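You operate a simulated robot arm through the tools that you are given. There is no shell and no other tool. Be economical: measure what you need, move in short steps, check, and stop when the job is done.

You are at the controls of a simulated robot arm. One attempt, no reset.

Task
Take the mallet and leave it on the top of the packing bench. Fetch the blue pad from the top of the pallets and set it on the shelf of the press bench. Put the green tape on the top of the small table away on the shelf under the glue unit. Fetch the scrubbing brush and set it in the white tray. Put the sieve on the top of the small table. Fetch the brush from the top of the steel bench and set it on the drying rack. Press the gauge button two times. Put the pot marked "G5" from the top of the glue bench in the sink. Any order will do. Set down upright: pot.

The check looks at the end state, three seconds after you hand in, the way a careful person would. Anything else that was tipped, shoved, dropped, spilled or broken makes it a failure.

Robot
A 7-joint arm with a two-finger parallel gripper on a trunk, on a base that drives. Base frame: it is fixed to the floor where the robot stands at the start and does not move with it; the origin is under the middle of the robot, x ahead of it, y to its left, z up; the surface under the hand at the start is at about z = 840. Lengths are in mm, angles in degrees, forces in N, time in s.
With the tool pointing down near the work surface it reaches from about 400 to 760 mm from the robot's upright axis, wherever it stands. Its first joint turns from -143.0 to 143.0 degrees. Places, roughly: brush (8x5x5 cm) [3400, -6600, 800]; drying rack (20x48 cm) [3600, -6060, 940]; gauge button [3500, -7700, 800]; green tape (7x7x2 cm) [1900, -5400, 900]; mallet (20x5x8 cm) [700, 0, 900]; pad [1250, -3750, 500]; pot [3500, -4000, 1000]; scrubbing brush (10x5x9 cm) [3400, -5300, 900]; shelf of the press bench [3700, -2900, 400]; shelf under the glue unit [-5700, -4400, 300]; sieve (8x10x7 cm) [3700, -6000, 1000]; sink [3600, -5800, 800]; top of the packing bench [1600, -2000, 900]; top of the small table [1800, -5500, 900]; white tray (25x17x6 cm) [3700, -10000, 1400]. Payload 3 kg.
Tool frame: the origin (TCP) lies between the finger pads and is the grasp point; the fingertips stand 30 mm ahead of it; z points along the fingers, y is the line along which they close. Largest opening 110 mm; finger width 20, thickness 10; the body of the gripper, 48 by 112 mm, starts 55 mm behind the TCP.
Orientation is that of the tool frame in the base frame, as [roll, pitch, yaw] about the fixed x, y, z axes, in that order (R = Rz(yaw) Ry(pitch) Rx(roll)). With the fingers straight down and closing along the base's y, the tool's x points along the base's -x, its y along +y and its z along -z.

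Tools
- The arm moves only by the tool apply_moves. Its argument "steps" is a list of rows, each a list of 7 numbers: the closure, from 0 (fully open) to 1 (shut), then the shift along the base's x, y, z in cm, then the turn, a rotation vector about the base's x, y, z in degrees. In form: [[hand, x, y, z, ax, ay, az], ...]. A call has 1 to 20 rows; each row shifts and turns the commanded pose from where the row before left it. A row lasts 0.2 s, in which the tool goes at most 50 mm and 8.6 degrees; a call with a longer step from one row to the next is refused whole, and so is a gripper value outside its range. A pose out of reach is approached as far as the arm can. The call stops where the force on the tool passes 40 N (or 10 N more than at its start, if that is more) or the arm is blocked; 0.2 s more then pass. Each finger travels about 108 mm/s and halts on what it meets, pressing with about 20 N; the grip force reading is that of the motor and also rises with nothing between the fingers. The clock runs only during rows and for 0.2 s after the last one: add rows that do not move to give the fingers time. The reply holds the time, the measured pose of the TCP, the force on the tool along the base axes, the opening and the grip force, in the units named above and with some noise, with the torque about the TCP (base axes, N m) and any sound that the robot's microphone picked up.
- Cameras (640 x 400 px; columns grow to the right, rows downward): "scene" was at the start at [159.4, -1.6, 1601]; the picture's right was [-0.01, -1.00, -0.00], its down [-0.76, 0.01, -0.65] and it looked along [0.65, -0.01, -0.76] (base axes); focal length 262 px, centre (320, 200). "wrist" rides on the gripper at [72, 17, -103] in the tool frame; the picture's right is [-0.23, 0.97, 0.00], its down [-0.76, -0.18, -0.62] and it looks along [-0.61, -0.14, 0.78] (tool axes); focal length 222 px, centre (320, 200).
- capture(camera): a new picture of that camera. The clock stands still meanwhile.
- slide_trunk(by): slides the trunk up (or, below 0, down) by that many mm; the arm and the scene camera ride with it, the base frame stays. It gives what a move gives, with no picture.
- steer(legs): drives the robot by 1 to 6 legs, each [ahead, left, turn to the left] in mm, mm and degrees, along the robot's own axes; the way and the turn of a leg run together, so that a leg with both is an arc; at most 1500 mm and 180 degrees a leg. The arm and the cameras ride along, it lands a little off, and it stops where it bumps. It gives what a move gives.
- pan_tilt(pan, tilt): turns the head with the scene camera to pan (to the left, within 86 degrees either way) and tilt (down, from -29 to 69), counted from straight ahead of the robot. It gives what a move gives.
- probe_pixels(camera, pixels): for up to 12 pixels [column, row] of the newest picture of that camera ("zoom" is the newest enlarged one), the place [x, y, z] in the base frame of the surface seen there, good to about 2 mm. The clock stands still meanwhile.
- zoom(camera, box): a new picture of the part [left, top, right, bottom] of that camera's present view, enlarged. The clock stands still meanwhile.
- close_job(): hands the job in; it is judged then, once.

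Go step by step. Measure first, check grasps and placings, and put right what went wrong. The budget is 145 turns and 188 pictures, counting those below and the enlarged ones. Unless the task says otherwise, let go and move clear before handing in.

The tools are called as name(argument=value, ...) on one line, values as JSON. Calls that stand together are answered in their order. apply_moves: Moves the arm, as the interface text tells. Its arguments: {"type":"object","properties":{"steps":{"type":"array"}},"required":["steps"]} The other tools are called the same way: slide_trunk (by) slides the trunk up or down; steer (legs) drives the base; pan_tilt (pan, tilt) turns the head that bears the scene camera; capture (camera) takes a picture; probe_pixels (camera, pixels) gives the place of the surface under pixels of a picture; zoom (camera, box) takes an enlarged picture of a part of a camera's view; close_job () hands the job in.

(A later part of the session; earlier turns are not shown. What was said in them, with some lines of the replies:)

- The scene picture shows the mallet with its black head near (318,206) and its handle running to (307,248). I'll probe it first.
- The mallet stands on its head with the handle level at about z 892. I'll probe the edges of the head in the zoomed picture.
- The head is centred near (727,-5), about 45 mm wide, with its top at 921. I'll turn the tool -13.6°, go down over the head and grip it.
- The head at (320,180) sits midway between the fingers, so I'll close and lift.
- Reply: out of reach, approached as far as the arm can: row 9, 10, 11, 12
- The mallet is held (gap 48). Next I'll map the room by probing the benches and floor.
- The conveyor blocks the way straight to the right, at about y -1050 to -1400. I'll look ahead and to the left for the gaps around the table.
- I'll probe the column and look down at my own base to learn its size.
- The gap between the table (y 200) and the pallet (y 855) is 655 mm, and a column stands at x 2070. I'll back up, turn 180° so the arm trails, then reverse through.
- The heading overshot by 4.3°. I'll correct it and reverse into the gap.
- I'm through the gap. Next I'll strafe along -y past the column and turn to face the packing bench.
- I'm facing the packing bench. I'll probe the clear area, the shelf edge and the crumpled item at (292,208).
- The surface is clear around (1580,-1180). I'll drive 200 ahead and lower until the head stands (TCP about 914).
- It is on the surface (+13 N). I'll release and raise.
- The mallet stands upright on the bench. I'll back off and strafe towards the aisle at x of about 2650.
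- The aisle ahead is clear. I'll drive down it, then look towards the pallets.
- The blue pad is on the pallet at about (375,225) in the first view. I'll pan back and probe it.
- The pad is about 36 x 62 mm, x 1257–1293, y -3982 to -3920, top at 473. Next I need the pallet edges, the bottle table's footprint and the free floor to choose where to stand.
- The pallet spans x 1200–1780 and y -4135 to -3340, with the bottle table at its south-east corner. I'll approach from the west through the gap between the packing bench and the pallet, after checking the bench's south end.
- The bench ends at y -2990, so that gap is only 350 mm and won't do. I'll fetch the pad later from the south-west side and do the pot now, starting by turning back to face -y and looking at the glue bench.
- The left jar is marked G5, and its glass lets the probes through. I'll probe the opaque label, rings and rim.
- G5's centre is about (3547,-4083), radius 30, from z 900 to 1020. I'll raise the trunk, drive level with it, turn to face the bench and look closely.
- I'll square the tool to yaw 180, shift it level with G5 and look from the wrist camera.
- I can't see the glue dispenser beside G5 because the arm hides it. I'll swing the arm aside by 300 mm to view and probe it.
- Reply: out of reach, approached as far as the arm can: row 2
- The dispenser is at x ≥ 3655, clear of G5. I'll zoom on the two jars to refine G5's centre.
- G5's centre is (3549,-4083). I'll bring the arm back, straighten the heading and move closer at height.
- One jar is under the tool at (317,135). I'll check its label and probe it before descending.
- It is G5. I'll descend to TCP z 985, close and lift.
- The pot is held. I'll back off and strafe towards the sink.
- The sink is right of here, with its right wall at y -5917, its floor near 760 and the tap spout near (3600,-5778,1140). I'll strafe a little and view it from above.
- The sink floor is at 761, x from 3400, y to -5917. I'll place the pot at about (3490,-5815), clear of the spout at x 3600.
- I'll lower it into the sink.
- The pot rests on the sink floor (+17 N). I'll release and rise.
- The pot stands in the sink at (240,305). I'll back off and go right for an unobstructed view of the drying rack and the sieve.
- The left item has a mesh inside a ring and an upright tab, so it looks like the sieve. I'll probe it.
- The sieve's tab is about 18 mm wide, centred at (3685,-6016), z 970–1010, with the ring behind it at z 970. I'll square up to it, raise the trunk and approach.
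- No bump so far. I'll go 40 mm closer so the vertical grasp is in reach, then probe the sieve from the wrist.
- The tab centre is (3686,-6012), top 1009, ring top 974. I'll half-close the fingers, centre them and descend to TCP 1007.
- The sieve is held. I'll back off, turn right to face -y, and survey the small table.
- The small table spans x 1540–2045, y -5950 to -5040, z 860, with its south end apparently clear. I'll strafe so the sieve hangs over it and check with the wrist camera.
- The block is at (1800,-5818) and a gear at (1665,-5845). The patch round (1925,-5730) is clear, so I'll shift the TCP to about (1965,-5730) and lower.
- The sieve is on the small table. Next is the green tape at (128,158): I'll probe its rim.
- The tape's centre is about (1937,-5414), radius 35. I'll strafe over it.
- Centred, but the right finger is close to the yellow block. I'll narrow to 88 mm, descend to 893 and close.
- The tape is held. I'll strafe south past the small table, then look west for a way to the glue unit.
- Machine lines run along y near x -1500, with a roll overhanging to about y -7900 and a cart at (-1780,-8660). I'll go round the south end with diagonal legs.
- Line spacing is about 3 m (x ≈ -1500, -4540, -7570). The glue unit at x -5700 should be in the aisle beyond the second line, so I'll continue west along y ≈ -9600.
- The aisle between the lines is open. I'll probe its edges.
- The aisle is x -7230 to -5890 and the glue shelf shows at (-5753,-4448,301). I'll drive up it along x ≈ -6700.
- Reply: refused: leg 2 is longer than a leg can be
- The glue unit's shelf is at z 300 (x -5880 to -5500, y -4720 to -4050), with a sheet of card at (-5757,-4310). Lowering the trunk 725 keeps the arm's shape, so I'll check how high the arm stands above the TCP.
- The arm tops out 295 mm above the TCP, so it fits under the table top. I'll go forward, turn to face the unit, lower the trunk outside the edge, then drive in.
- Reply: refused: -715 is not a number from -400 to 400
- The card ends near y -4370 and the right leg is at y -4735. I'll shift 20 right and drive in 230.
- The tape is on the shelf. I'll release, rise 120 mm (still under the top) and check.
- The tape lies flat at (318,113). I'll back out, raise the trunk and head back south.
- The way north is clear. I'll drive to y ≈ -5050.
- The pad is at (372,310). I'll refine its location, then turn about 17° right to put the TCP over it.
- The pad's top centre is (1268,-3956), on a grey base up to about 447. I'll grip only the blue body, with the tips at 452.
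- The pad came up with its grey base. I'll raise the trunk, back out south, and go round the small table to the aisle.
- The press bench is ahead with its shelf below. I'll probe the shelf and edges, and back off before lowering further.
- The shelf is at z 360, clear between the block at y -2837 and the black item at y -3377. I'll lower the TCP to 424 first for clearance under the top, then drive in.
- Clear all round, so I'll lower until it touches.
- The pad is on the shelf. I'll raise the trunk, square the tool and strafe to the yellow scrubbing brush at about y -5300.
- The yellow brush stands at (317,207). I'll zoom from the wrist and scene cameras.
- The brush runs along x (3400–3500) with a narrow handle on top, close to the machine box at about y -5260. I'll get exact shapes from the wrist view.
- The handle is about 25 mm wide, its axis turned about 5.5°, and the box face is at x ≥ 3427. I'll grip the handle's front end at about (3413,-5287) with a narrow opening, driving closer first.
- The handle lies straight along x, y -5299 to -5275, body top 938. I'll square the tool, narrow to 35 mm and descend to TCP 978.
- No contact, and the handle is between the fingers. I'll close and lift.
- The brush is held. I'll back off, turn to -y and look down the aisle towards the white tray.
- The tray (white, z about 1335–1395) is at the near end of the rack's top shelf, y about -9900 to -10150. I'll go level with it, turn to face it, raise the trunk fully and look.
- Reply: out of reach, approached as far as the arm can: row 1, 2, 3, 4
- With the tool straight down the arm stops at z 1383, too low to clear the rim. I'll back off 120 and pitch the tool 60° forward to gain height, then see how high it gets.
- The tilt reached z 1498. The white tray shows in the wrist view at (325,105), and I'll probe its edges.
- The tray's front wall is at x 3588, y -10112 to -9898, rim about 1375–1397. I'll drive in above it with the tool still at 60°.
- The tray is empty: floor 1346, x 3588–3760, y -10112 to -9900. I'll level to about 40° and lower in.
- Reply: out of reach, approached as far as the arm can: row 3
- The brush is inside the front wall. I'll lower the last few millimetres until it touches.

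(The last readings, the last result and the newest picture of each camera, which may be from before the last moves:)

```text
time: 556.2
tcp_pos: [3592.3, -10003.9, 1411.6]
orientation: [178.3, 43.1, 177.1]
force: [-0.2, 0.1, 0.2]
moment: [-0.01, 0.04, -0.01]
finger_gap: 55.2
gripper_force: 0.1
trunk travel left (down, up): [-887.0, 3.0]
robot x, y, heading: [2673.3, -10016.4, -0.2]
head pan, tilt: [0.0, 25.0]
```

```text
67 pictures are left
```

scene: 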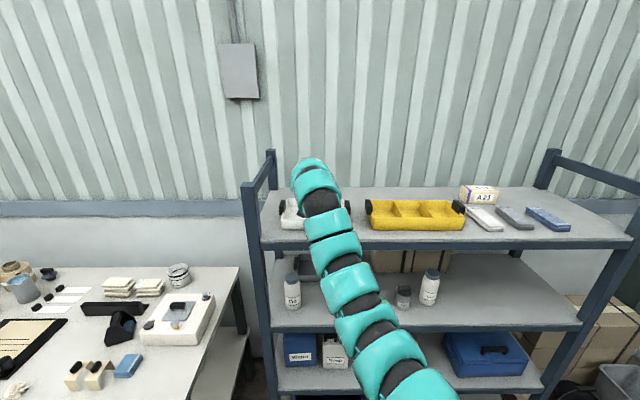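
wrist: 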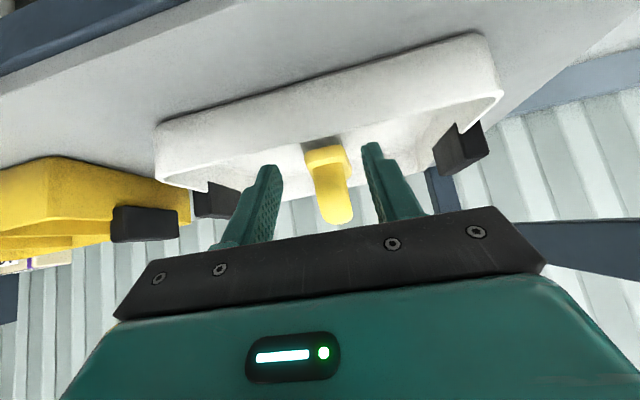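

The brush lies flat in the tray. I'll raise 28 mm and back out.

apply_moves(steps=[[0.5, -0.5, 0, 1.3, 0, 0, 0], [0.5, -1, 0, 1.3, 0, -2, 0], [0.5, -1, 0, 1.3, 0, -4, 0], [0.5, -1, 0, 1.3, 0, -5, 0], [0.5, 0, 0, 0, 0, 0, 0]])

steer(legs=[[-300, 0, 0]])

capture(camera="wrist")

```text
time: 557.4
tcp_pos: [3556.9, -10006.2, 1463.9]
orientation: [177.4, 53.9, 176.4]
force: [0.1, -0.4, -0.5]
moment: [-0.01, -0.03, 0.01]
finger_gap: 55.1
gripper_force: 0.0
trunk travel left (down, up): [-887.0, 3.0]
robot x, y, heading: [2674.4, -10018.9, -0.2]
head pan, tilt: [0.0, 25.0]
```

```text
time: 559.4
tcp_pos: [3257.7, -10006.2, 1463.7]
orientation: [177.4, 54.0, 176.1]
force: [0.5, 0.6, -0.2]
moment: [-0.01, 0.01, -0.03]
finger_gap: 55.1
gripper_force: 0.1
trunk travel left (down, up): [-887.0, 3.0]
robot x, y, heading: [2371.8, -10014.2, -0.8]
head pan, tilt: [0.0, 25.0]
```

```text
66 pictures are left
```

wrist: 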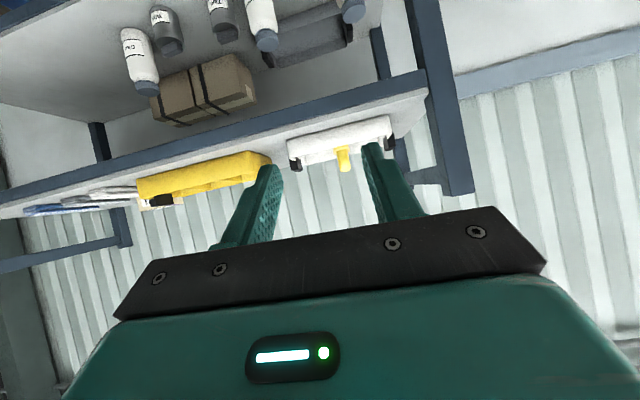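

The brush stays in the tray. I'll straighten the tool, lower the trunk and drive back north towards the gauge button.

apply_moves(steps=[[0.5, -2, 0, -1, 0, 7.8, 0], [0.5, -2, 0, -1, 0, 7.8, 0], [0.5, -2, 0, -1, 0, 7.8, 0], [0.5, -2, 0, -1, 0, 7.8, 0], [0.5, -2, 0, -1, 0, 7.8, 0], [0.5, -2, 0, -2, 0, 7.5, 0], [0.5, -2, 0, -2, 0, 7.5, 0], [0.5, 0, 0, 0, 0, 0, 0]])

slide_trunk(by=-180)

steer(legs=[[0, 0, 90], [1500, 0, 0], [900, 0, 0], [0, 0, -90]])

pan_tilt(pan=0, tilt=30)

capture(camera="scene")

```text
time: 561.2
tcp_pos: [3117.6, -10005.6, 1374.5]
orientation: [-179.4, 0.0, 177.6]
force: [-0.5, 0.7, 0.2]
moment: [-0.01, 0.01, -0.03]
finger_gap: 55.0
gripper_force: 0.2
trunk travel left (down, up): [-887.0, 3.0]
robot x, y, heading: [2371.9, -10014.6, -0.6]
head pan, tilt: [0.0, 25.0]
```

```text
time: 563.2
tcp_pos: [3116.9, -10006.1, 1194.8]
orientation: [-179.5, 0.2, 177.7]
force: [-0.2, -0.7, 0.2]
moment: [-0.02, 0.05, -0.01]
finger_gap: 55.2
gripper_force: 0.1
trunk travel left (down, up): [-707.0, 183.0]
robot x, y, heading: [2371.4, -10016.9, -0.9]
head pan, tilt: [0.0, 25.0]
```

```text
time: 582.5
tcp_pos: [3140.8, -7650.0, 1194.4]
orientation: [-179.5, 0.0, 177.2]
force: [0.0, 0.7, -0.3]
moment: [0.01, -0.01, 0.03]
finger_gap: 54.9
gripper_force: 0.1
trunk travel left (down, up): [-707.0, 183.0]
robot x, y, heading: [2399.2, -7652.1, -1.3]
head pan, tilt: [0.0, 25.0]
```

```text
time: 583.2
tcp_pos: [3139.8, -7650.7, 1193.8]
orientation: [-179.5, 0.0, 177.1]
force: [0.4, 0.8, -0.2]
moment: [0.02, 0.01, -0.02]
finger_gap: 55.0
gripper_force: 0.2
trunk travel left (down, up): [-707.0, 183.0]
robot x, y, heading: [2396.3, -7651.6, -1.2]
head pan, tilt: [0.0, 30.0]
```

```text
65 pictures are left
```

scene: 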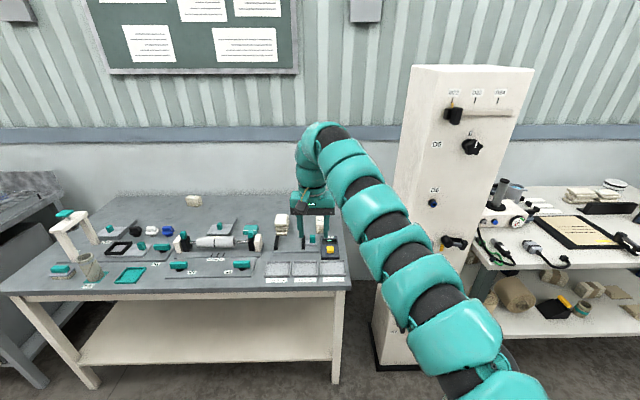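

zoom(camera="scene", box=[255, 205, 365, 290])

probe_pixels(camera="zoom", pixels=[[430, 245], [430, 255], [410, 200], [430, 180], [390, 240], [470, 240], [330, 220], [460, 260], [430, 270]])

zoom(camera="scene", box=[30, 205, 210, 300])

probe_pixels(camera="zoom", pixels=[[110, 225], [110, 240], [90, 232], [135, 230], [115, 250], [85, 250], [150, 245]])

```text
4.71 times, centred on (310, 248) of scene
```

zoom: 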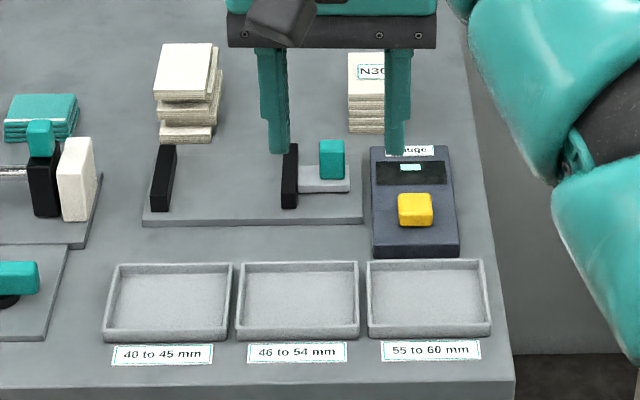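

```text
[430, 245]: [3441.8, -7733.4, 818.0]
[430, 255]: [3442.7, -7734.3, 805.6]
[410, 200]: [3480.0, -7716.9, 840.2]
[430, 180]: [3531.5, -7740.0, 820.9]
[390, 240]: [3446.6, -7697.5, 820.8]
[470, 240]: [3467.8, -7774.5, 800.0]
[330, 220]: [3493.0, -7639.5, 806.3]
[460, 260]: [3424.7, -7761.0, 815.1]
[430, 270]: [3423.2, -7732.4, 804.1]
```

```text
3.56 times, centred on (120, 252) of scene
```

zoom: 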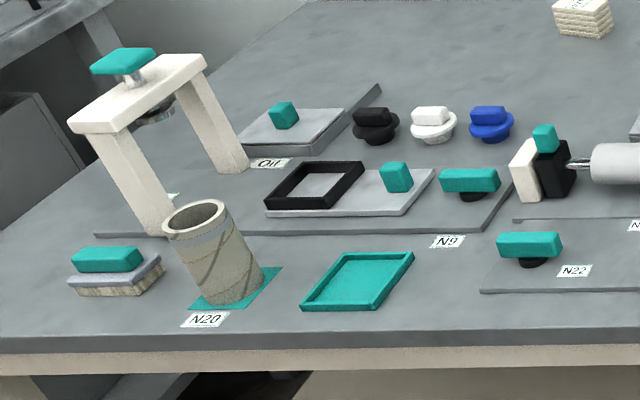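

```text
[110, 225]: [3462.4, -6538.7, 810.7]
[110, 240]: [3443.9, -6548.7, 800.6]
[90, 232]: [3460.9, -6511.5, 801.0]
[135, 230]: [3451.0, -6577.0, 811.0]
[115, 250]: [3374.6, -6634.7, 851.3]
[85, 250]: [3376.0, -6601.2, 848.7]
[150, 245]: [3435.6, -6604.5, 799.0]
```

The yellow gauge button is near (3480,-7717,840). I'll move over it with closed fingers and refine from the wrist camera.

steer(legs=[[0, 0, 1.2], [340, -85, 0]])

slide_trunk(by=-180)

apply_moves(steps=[[1, 0, 0, 0, 0, 0, 1.4], [1, 0, 0, 0, 0, 0, 0], [1, 0, 0, 0, 0, 0, 0]])

capture(camera="wrist")

```text
time: 585.8
tcp_pos: [3477.8, -7733.5, 1194.3]
orientation: [-179.5, 0.1, 177.5]
force: [-0.7, -0.4, -0.1]
moment: [0.01, -0.04, -0.01]
finger_gap: 54.9
gripper_force: 0.0
trunk travel left (down, up): [-707.0, 183.0]
robot x, y, heading: [2732.1, -7738.1, -0.8]
head pan, tilt: [0.0, 30.0]
```

```text
time: 587.8
tcp_pos: [3476.6, -7733.8, 1014.8]
orientation: [-179.5, 0.1, 177.6]
force: [0.2, -0.4, -0.1]
moment: [0.03, 0.03, 0.0]
finger_gap: 54.8
gripper_force: 0.1
trunk travel left (down, up): [-527.0, 363.0]
robot x, y, heading: [2733.9, -7739.6, -0.7]
head pan, tilt: [0.0, 30.0]
```

```text
time: 588.6
tcp_pos: [3477.4, -7733.0, 1013.8]
orientation: [-179.5, -0.1, 179.0]
force: [-0.3, 0.5, 0.9]
moment: [0.0, -0.02, 0.02]
finger_gap: 0.0
gripper_force: 20.0
trunk travel left (down, up): [-527.0, 363.0]
robot x, y, heading: [2734.9, -7739.9, -1.1]
head pan, tilt: [0.0, 30.0]
```

```text
62 pictures are left
```

wrist: 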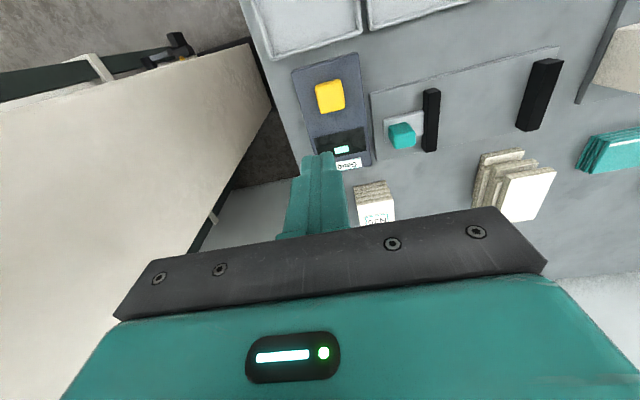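

probe_pixels(camera="wrist", pixels=[[329, 97], [318, 88], [339, 84], [322, 112], [343, 108], [341, 149]])

zoom(camera="wrist", box=[285, 60, 385, 175])

```text
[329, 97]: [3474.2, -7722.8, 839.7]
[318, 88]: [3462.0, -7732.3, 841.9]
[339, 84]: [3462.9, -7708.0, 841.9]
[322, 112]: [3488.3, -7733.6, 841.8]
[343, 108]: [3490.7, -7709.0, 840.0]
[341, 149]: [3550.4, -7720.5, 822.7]
```

```text
3.48 times, centred on (335, 118) of wrist
```

zoom: 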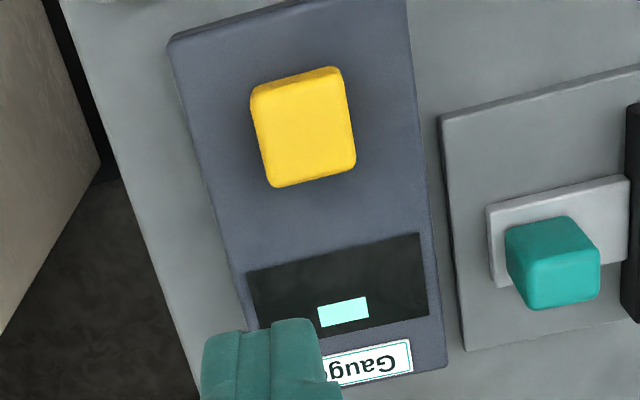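

The button's centre is (3476,-7721), top 841. I'll move over it and stop 8 mm above.

apply_moves(steps=[[1, -0.1, 1.2, -4, 0, 0, 0], [1, 0, 0, -4, 0, 0, 0], [1, 0, 0, -3.5, 0, 0, 0], [1, 0, 0, -2, 0, 0, 0], [1, 0, 0, 0, 0, 0, 0]])

capture(camera="wrist")

```text
time: 589.8
tcp_pos: [3473.8, -7721.6, 881.0]
orientation: [-179.5, 0.1, 179.0]
force: [-0.5, 0.8, 0.5]
moment: [0.01, -0.03, 0.03]
finger_gap: 0.0
gripper_force: 20.5
trunk travel left (down, up): [-527.0, 363.0]
robot x, y, heading: [2731.0, -7740.0, -0.8]
head pan, tilt: [0.0, 30.0]
```

```text
60 pictures are left
```

wrist: 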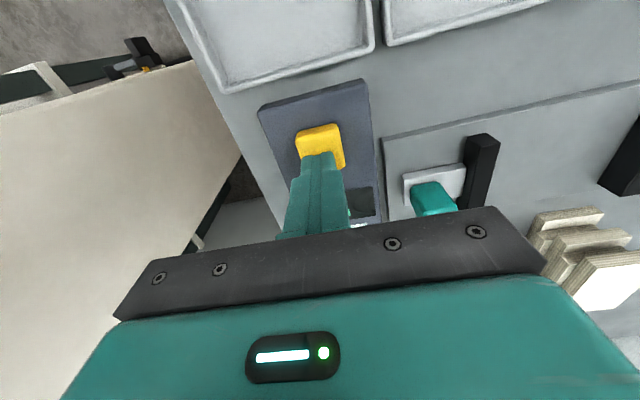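

Aligned over the button. I'll press down in small steps, watching force and sound.

apply_moves(steps=[[1, 0.2, 0, -0.8, 0, 0, 0], [1, 0, 0, -0.3, 0, 0, 0], [1, 0, 0, -0.2, 0, 0, 0], [1, 0, 0, 0, 0, 0, 0]])

```text
time: 590.8
tcp_pos: [3476.7, -7721.7, 867.7]
orientation: [-179.6, 0.1, 178.9]
force: [-0.7, -0.4, 1.0]
moment: [-0.01, -0.01, -0.01]
finger_gap: 0.2
gripper_force: 19.9
trunk travel left (down, up): [-527.0, 363.0]
robot x, y, heading: [2728.0, -7739.9, -0.9]
head pan, tilt: [0.0, 30.0]
```

apply_moves(steps=[[1, 0, 0, -0.2, 0, 0, 0], [1, 0, 0, -0.2, 0, 0, 0], [1, 0, 0, 0, 0, 0, 0]])

```text
time: 591.6
tcp_pos: [3476.7, -7722.5, 861.8]
orientation: [-179.5, 0.2, 179.0]
force: [-1.8, -1.9, 4.4]
moment: [-0.07, 0.02, 0.02]
finger_gap: 0.2
gripper_force: 20.4
trunk travel left (down, up): [-527.0, 363.0]
robot x, y, heading: [2734.2, -7739.8, -1.0]
head pan, tilt: [0.0, 30.0]
heard: click
```

One click. I'll lift off fully and press again to the same depth.

apply_moves(steps=[[1, 0, 0, 1, 0, 0, 0], [1, 0, 0, 1.2, 0, 0, 0], [1, 0, 0, 0, 0, 0, 0], [1, 0, 0, 0, 0, 0, 0]])

zoom(camera="wrist", box=[250, 70, 420, 240])

apply_moves(steps=[[1, 0, 0, -1, 0, 0, 0], [1, 0, 0, -0.6, 0, 0, 0], [1, 0, 0, -0.3, 0, 0, 0], [1, 0, 0, -0.3, 0, 0, 0], [1, 0, 0, 0, 0, 0, 0]])

```text
time: 592.6
tcp_pos: [3477.2, -7721.0, 884.5]
orientation: [-179.6, 0.0, 179.0]
force: [0.0, 0.1, 0.4]
moment: [0.04, 0.0, 0.01]
finger_gap: 0.0
gripper_force: 19.9
trunk travel left (down, up): [-527.0, 363.0]
robot x, y, heading: [2734.7, -7742.6, -0.4]
head pan, tilt: [0.0, 30.0]
```

```text
2.35 times, centred on (335, 155) of wrist
```

zoom: 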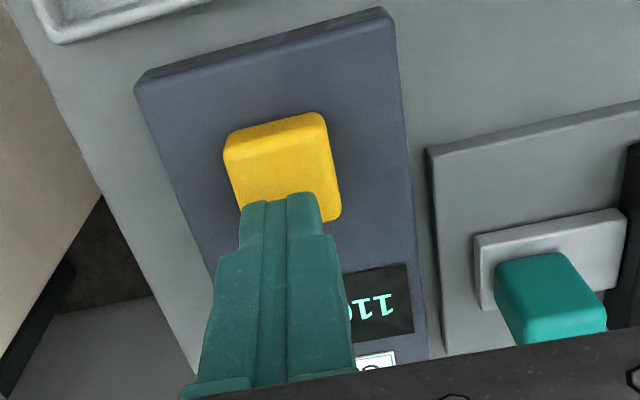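

```text
time: 593.8
tcp_pos: [3478.3, -7720.9, 863.2]
orientation: [-179.6, 0.1, 178.9]
force: [-0.2, 2.4, 2.9]
moment: [0.07, -0.01, 0.02]
finger_gap: 0.0
gripper_force: 19.9
trunk travel left (down, up): [-527.0, 363.0]
robot x, y, heading: [2735.4, -7736.6, -0.5]
head pan, tilt: [0.0, 30.0]
heard: click
5 turns are left
```

Second click heard, so the button is done. Only five turns remain, so I'll lift, open and move straight to the brush on the steel bench, measuring as I go.

apply_moves(steps=[[1, 0, 0, 2, 0, 0, 0], [1, 0, 0, 4, 0, 0, 0], [1, 0, 0, 4, 0, 0, 0], [1, 0, 0, 4, 0, 0, 0], [1, 0, 0, 4, 0, 0, 0], [0, 0, 0, 2, 0, 0, 0], [0, 0, 0, 0, 0, 0, 0]])

slide_trunk(by=60)

steer(legs=[[-108, 0, 0.7], [0, 1095, 0]])

pan_tilt(pan=0, tilt=42)

capture(camera="wrist")

probe_pixels(camera="wrist", pixels=[[260, 60], [290, 60], [320, 60], [350, 60], [380, 60], [260, 85], [290, 85], [320, 85], [350, 85], [380, 85], [305, 85], [335, 85]])

probe_pixels(camera="wrist", pixels=[[260, 110], [290, 110], [320, 110], [350, 110], [380, 110], [290, 135], [320, 135], [350, 135], [305, 72], [320, 72], [335, 72], [320, 98]])

capture(camera="scene")

zoom(camera="wrist", box=[200, 0, 440, 150])

probe_pixels(camera="zoom", pixels=[[240, 160], [280, 160], [320, 160], [360, 160], [400, 160], [240, 220], [280, 220], [320, 220], [360, 220], [400, 220], [320, 260], [320, 120]])

```text
time: 595.4
tcp_pos: [3485.6, -7718.2, 1022.8]
orientation: [-179.5, 0.2, 179.1]
force: [-0.3, 0.2, 0.2]
moment: [-0.01, 0.03, 0.0]
finger_gap: 110.3
gripper_force: 0.2
out of reach, approached as far as the arm can: row 5, 6
trunk travel left (down, up): [-527.0, 363.0]
robot x, y, heading: [2730.3, -7738.3, -0.9]
head pan, tilt: [0.0, 30.0]
```

```text
time: 596.4
tcp_pos: [3484.0, -7719.5, 1083.4]
orientation: [-179.5, 0.1, 179.0]
force: [0.4, -0.1, 0.3]
moment: [-0.01, 0.02, 0.0]
finger_gap: 110.1
gripper_force: 0.1
trunk travel left (down, up): [-587.0, 303.0]
robot x, y, heading: [2736.9, -7740.9, -0.8]
head pan, tilt: [0.0, 30.0]
```

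```text
time: 602.9
tcp_pos: [3405.6, -6628.9, 1083.1]
orientation: [-179.4, 0.2, 177.2]
force: [0.3, -0.8, -0.5]
moment: [0.01, -0.02, -0.01]
finger_gap: 110.1
gripper_force: 0.1
trunk travel left (down, up): [-587.0, 303.0]
robot x, y, heading: [2650.4, -6623.0, -2.6]
head pan, tilt: [0.0, 30.0]
```

```text
time: 603.6
tcp_pos: [3405.6, -6629.6, 1083.8]
orientation: [-179.6, 0.2, 177.3]
force: [0.3, 0.6, -0.7]
moment: [-0.01, -0.03, 0.03]
finger_gap: 110.1
gripper_force: 0.1
trunk travel left (down, up): [-587.0, 303.0]
robot x, y, heading: [2650.8, -6627.3, -2.6]
head pan, tilt: [0.0, 42.0]
```

```text
58 pictures are left
```

wrist: 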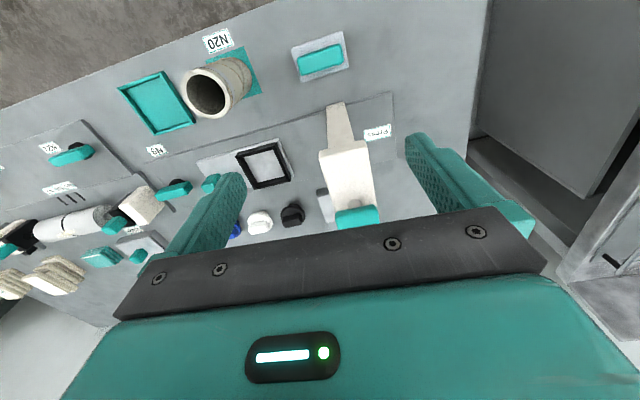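

```text
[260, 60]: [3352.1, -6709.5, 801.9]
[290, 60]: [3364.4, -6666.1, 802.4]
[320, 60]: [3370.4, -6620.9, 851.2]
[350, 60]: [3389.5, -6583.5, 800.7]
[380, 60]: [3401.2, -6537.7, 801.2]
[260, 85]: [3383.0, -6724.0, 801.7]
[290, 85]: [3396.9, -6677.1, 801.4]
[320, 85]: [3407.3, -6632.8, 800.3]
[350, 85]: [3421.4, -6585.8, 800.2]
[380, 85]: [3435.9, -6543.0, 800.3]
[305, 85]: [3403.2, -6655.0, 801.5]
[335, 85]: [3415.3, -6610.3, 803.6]
```

```text
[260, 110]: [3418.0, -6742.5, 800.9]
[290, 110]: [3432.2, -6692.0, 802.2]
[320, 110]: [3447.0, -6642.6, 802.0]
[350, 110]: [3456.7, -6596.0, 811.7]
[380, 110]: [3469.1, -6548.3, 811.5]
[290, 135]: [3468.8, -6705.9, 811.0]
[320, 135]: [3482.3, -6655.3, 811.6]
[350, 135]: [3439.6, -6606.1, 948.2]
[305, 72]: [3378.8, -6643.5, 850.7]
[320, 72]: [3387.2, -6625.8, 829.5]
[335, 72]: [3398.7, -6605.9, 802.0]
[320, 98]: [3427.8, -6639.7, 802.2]
```

```text
57 pictures are left
```

scene: 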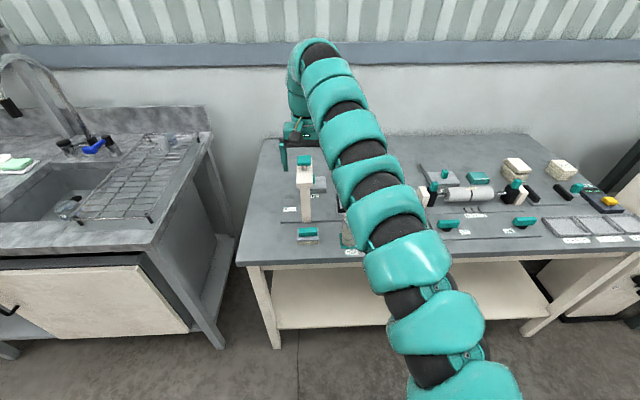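

```text
2.67 times, centred on (320, 75) of wrist
```

zoom: 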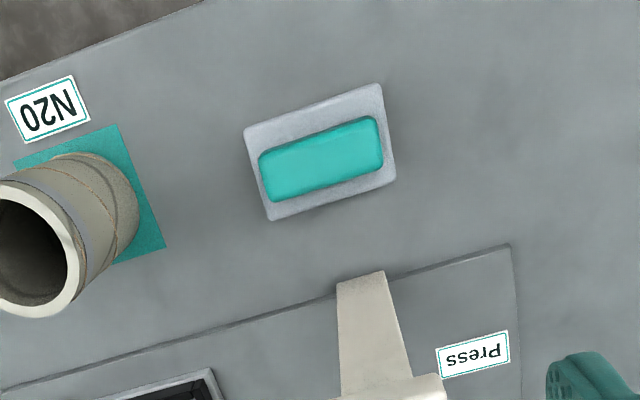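

```text
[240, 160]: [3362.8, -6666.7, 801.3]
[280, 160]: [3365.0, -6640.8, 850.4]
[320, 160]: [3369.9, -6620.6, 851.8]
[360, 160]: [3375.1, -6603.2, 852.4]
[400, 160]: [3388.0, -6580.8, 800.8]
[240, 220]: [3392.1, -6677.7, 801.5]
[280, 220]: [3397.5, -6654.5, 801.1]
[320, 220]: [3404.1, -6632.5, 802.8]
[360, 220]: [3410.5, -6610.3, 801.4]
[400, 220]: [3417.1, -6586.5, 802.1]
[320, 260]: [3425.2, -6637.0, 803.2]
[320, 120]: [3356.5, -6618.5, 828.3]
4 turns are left
```

The brush's handle is 60 x 21 mm, centred at (3370,-6620), top 851, base top 828. I'll grip the handle lengthwise, lift, carry it to the drying rack and hold above it for a check.

apply_moves(steps=[[0, 0, 0, -4, 0, 0, 2.5], [0, 0, 0, -4, 0, 0, 2.5], [0, -1.8, 0.5, -3, 0, 0, 0], [0, -1.8, 0.46, -2, 0, 0, 0], [0, 0, 0, -4, 0, 0, 0], [0, 0, 0, -3, 0, 0, 0], [0, 0, 0, -2, 0, 0, 0], [0, 0, 0, 0, 0, 0, 0], [1, 0, 0, 0, 0, 0, 0], [1, 0, 0, 0, 0, 0, 0], [1, 0, 0, 0, 0, 0, 0], [1, 0, 0, 0, 0, 0, 0], [1, 0, 0, 2, 0, 0, 0], [1, 0, 0, 4, 0, 0, 0], [1, 0, 0, 4, 0, 0, 0], [1, 0, 0, 3, 0, 0, 0], [1, 0, 0, 0, 0, 0, 0]])

slide_trunk(by=150)

capture(camera="wrist")

steer(legs=[[-120, 0, 0], [0, 0, 2.6], [0, 525, 0], [235, 0, 0]])

slide_trunk(by=-80)

capture(camera="wrist")

probe_pixels(camera="wrist", pixels=[[240, 60], [280, 60], [320, 60], [360, 60], [400, 60], [240, 110], [400, 110], [220, 30], [320, 30], [420, 30], [240, 140], [400, 140]])

capture(camera="scene")

```text
time: 607.2
tcp_pos: [3370.5, -6622.4, 991.5]
orientation: [-179.4, 0.1, -177.8]
force: [0.0, 0.2, 0.5]
moment: [0.05, 0.0, 0.01]
finger_gap: 59.4
gripper_force: 20.7
trunk travel left (down, up): [-587.0, 303.0]
robot x, y, heading: [2654.6, -6626.7, -2.7]
head pan, tilt: [0.0, 42.0]
```

```text
time: 608.9
tcp_pos: [3370.9, -6621.9, 1142.8]
orientation: [-179.6, 0.1, -177.7]
force: [0.7, 0.0, -0.5]
moment: [-0.01, -0.02, -0.01]
finger_gap: 59.7
gripper_force: 20.1
trunk travel left (down, up): [-737.0, 153.0]
robot x, y, heading: [2648.6, -6627.8, -2.8]
head pan, tilt: [0.0, 42.0]
```

```text
55 pictures are left
```

wrist: 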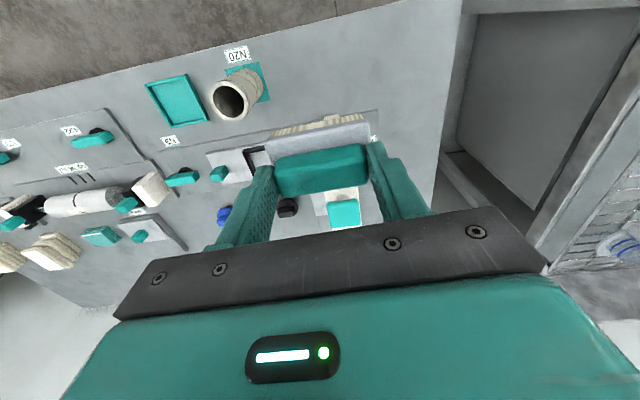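

```text
time: 614.6
tcp_pos: [3485.0, -6073.8, 1143.0]
orientation: [-179.5, 0.1, -176.0]
force: [0.3, 0.7, -1.2]
moment: [0.0, 0.04, 0.0]
finger_gap: 59.5
gripper_force: 19.9
trunk travel left (down, up): [-737.0, 153.0]
robot x, y, heading: [2769.7, -6100.1, -0.9]
head pan, tilt: [0.0, 42.0]
```

```text
time: 615.8
tcp_pos: [3484.8, -6072.9, 1062.8]
orientation: [-179.5, 0.2, -176.0]
force: [0.4, 0.8, -1.8]
moment: [-0.02, -0.03, -0.01]
finger_gap: 59.2
gripper_force: 20.6
trunk travel left (down, up): [-657.0, 233.0]
robot x, y, heading: [2768.8, -6095.8, -0.8]
head pan, tilt: [0.0, 42.0]
```

```text
54 pictures are left
```

wrist: 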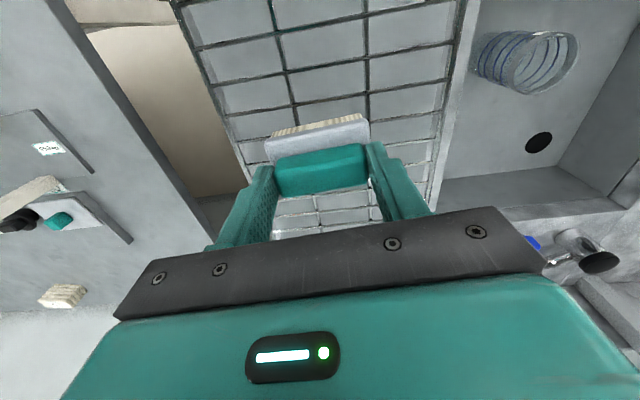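

```text
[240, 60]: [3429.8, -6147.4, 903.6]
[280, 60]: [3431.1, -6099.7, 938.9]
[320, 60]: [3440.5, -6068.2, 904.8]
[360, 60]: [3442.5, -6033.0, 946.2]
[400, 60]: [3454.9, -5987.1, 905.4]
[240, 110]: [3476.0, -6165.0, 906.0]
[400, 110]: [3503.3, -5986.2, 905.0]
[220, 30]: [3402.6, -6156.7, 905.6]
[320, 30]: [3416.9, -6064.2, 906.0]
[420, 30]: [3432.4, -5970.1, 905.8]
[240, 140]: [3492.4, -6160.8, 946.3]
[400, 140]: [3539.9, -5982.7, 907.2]
```

```text
53 pictures are left
3 turns are left
```

scene: 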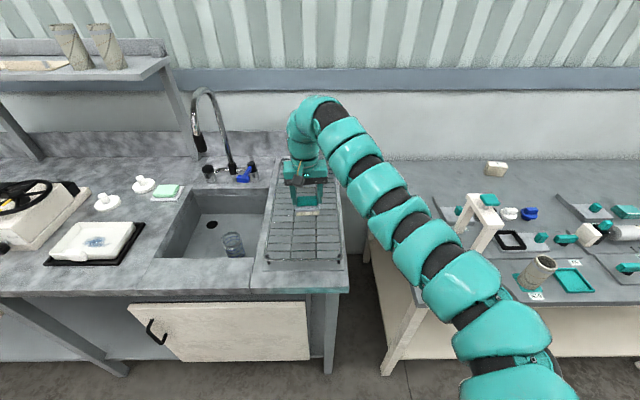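

The brush (gap 59) hangs centrally over the rack, whose wire tops are at 946. I'll lower to contact, release, rise, back off and take check pictures.

apply_moves(steps=[[1, 0, 0, -2.5, 0, 0, 0], [1, 0, 0, -1.6, 0, 0, 0], [1, 0, 0, -0.7, 0, 0, 0], [1, 0, 0, -0.2, 0, 0, 0], [1, 0, 0, -0.2, 0, 0, 0], [1, 0, 0, -0.2, 0, 0, 0], [1, 0, 0, 0, 0, 0, 0]])

apply_moves(steps=[[0.3, 0, 0, 0, 0, 0, 0], [0.2, 0, 0, 0, 0, 0, 0], [0.2, 0, 0, 0, 0, 0, 0], [0.2, 0, 0, 2, 0, 0, 0], [0.2, 0, 0, 3, 0, 0, 0], [0.2, 0, 0, 4, 0, 0, 0], [0.2, 0, 0, 0, 0, 0, 0]])

capture(camera="wrist")

slide_trunk(by=60)

steer(legs=[[-220, 0, 0]])

capture(camera="scene")

```text
time: 617.4
tcp_pos: [3484.6, -6073.0, 1010.4]
orientation: [-179.6, 0.2, -176.1]
force: [0.5, 0.1, -1.0]
moment: [0.0, 0.01, 0.02]
finger_gap: 59.0
gripper_force: 19.9
trunk travel left (down, up): [-657.0, 233.0]
robot x, y, heading: [2767.0, -6100.2, -0.7]
head pan, tilt: [0.0, 42.0]
```

```text
time: 619.0
tcp_pos: [3486.1, -6071.8, 1099.9]
orientation: [-179.5, 0.1, -176.0]
force: [-0.3, -0.6, -0.6]
moment: [0.03, 0.0, -0.01]
finger_gap: 88.2
gripper_force: 0.0
trunk travel left (down, up): [-657.0, 233.0]
robot x, y, heading: [2768.9, -6100.0, -0.8]
head pan, tilt: [0.0, 42.0]
```

```text
52 pictures are left
```

wrist: 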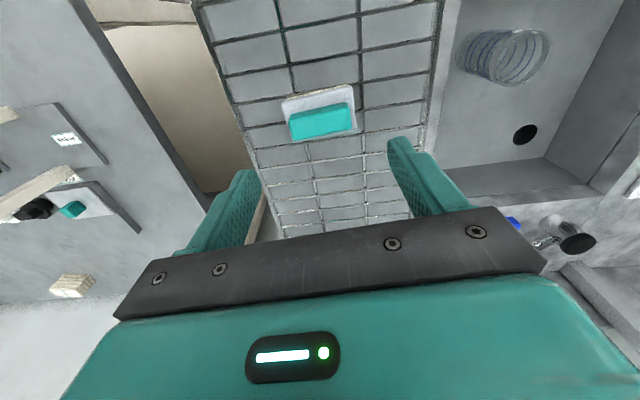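

```text
time: 620.0
tcp_pos: [3486.7, -6072.4, 1159.3]
orientation: [-179.6, 0.0, -176.0]
force: [0.4, -0.1, 0.8]
moment: [0.03, 0.0, -0.01]
finger_gap: 87.8
gripper_force: 0.0
trunk travel left (down, up): [-717.0, 173.0]
robot x, y, heading: [2765.3, -6099.2, -0.7]
head pan, tilt: [0.0, 42.0]
```

```text
time: 621.6
tcp_pos: [3266.7, -6068.0, 1160.2]
orientation: [-179.5, 0.1, -175.8]
force: [-0.1, -0.2, 0.7]
moment: [0.03, 0.0, 0.0]
finger_gap: 88.0
gripper_force: 0.0
trunk travel left (down, up): [-717.0, 173.0]
robot x, y, heading: [2547.4, -6096.7, -0.9]
head pan, tilt: [0.0, 42.0]
```

```text
51 pictures are left
2 turns are left
```

scene: 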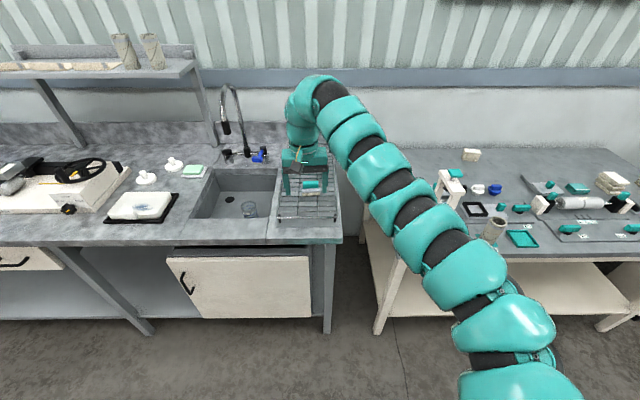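

The brush rests flat on the rack at (320,112) in the wrist view, and the arm is clear. All eight jobs are done, so I'm handing in.

close_job()

```text
The job is handed in.
```

I did all eight parts of the task and handed the job in; I haven't seen the judge's result.

- **Mallet:** it stands on the top of the packing bench.
- **Blue pad:** it is on the shelf of the press bench. Its grey base came up with it as one piece.
- **Green tape:** it lies flat on the shelf under the glue unit.
- **Scrubbing brush:** it is in the white tray. I had to release it tilted because of the height, and it settled flat on its bristles.
- **Sieve:** it is on the top of the small table.
- **Brush:** it is on the drying rack. I let it go before feeling contact, so it may have dropped a millimetre or so, but it lies flat.
- **Gauge button:** I pressed it twice and heard a click each time.
- **Pot G5:** it stands upright in the sink.

The arm was clear of everything at hand-in, and I saw nothing else tipped or moved in the pictures I took.
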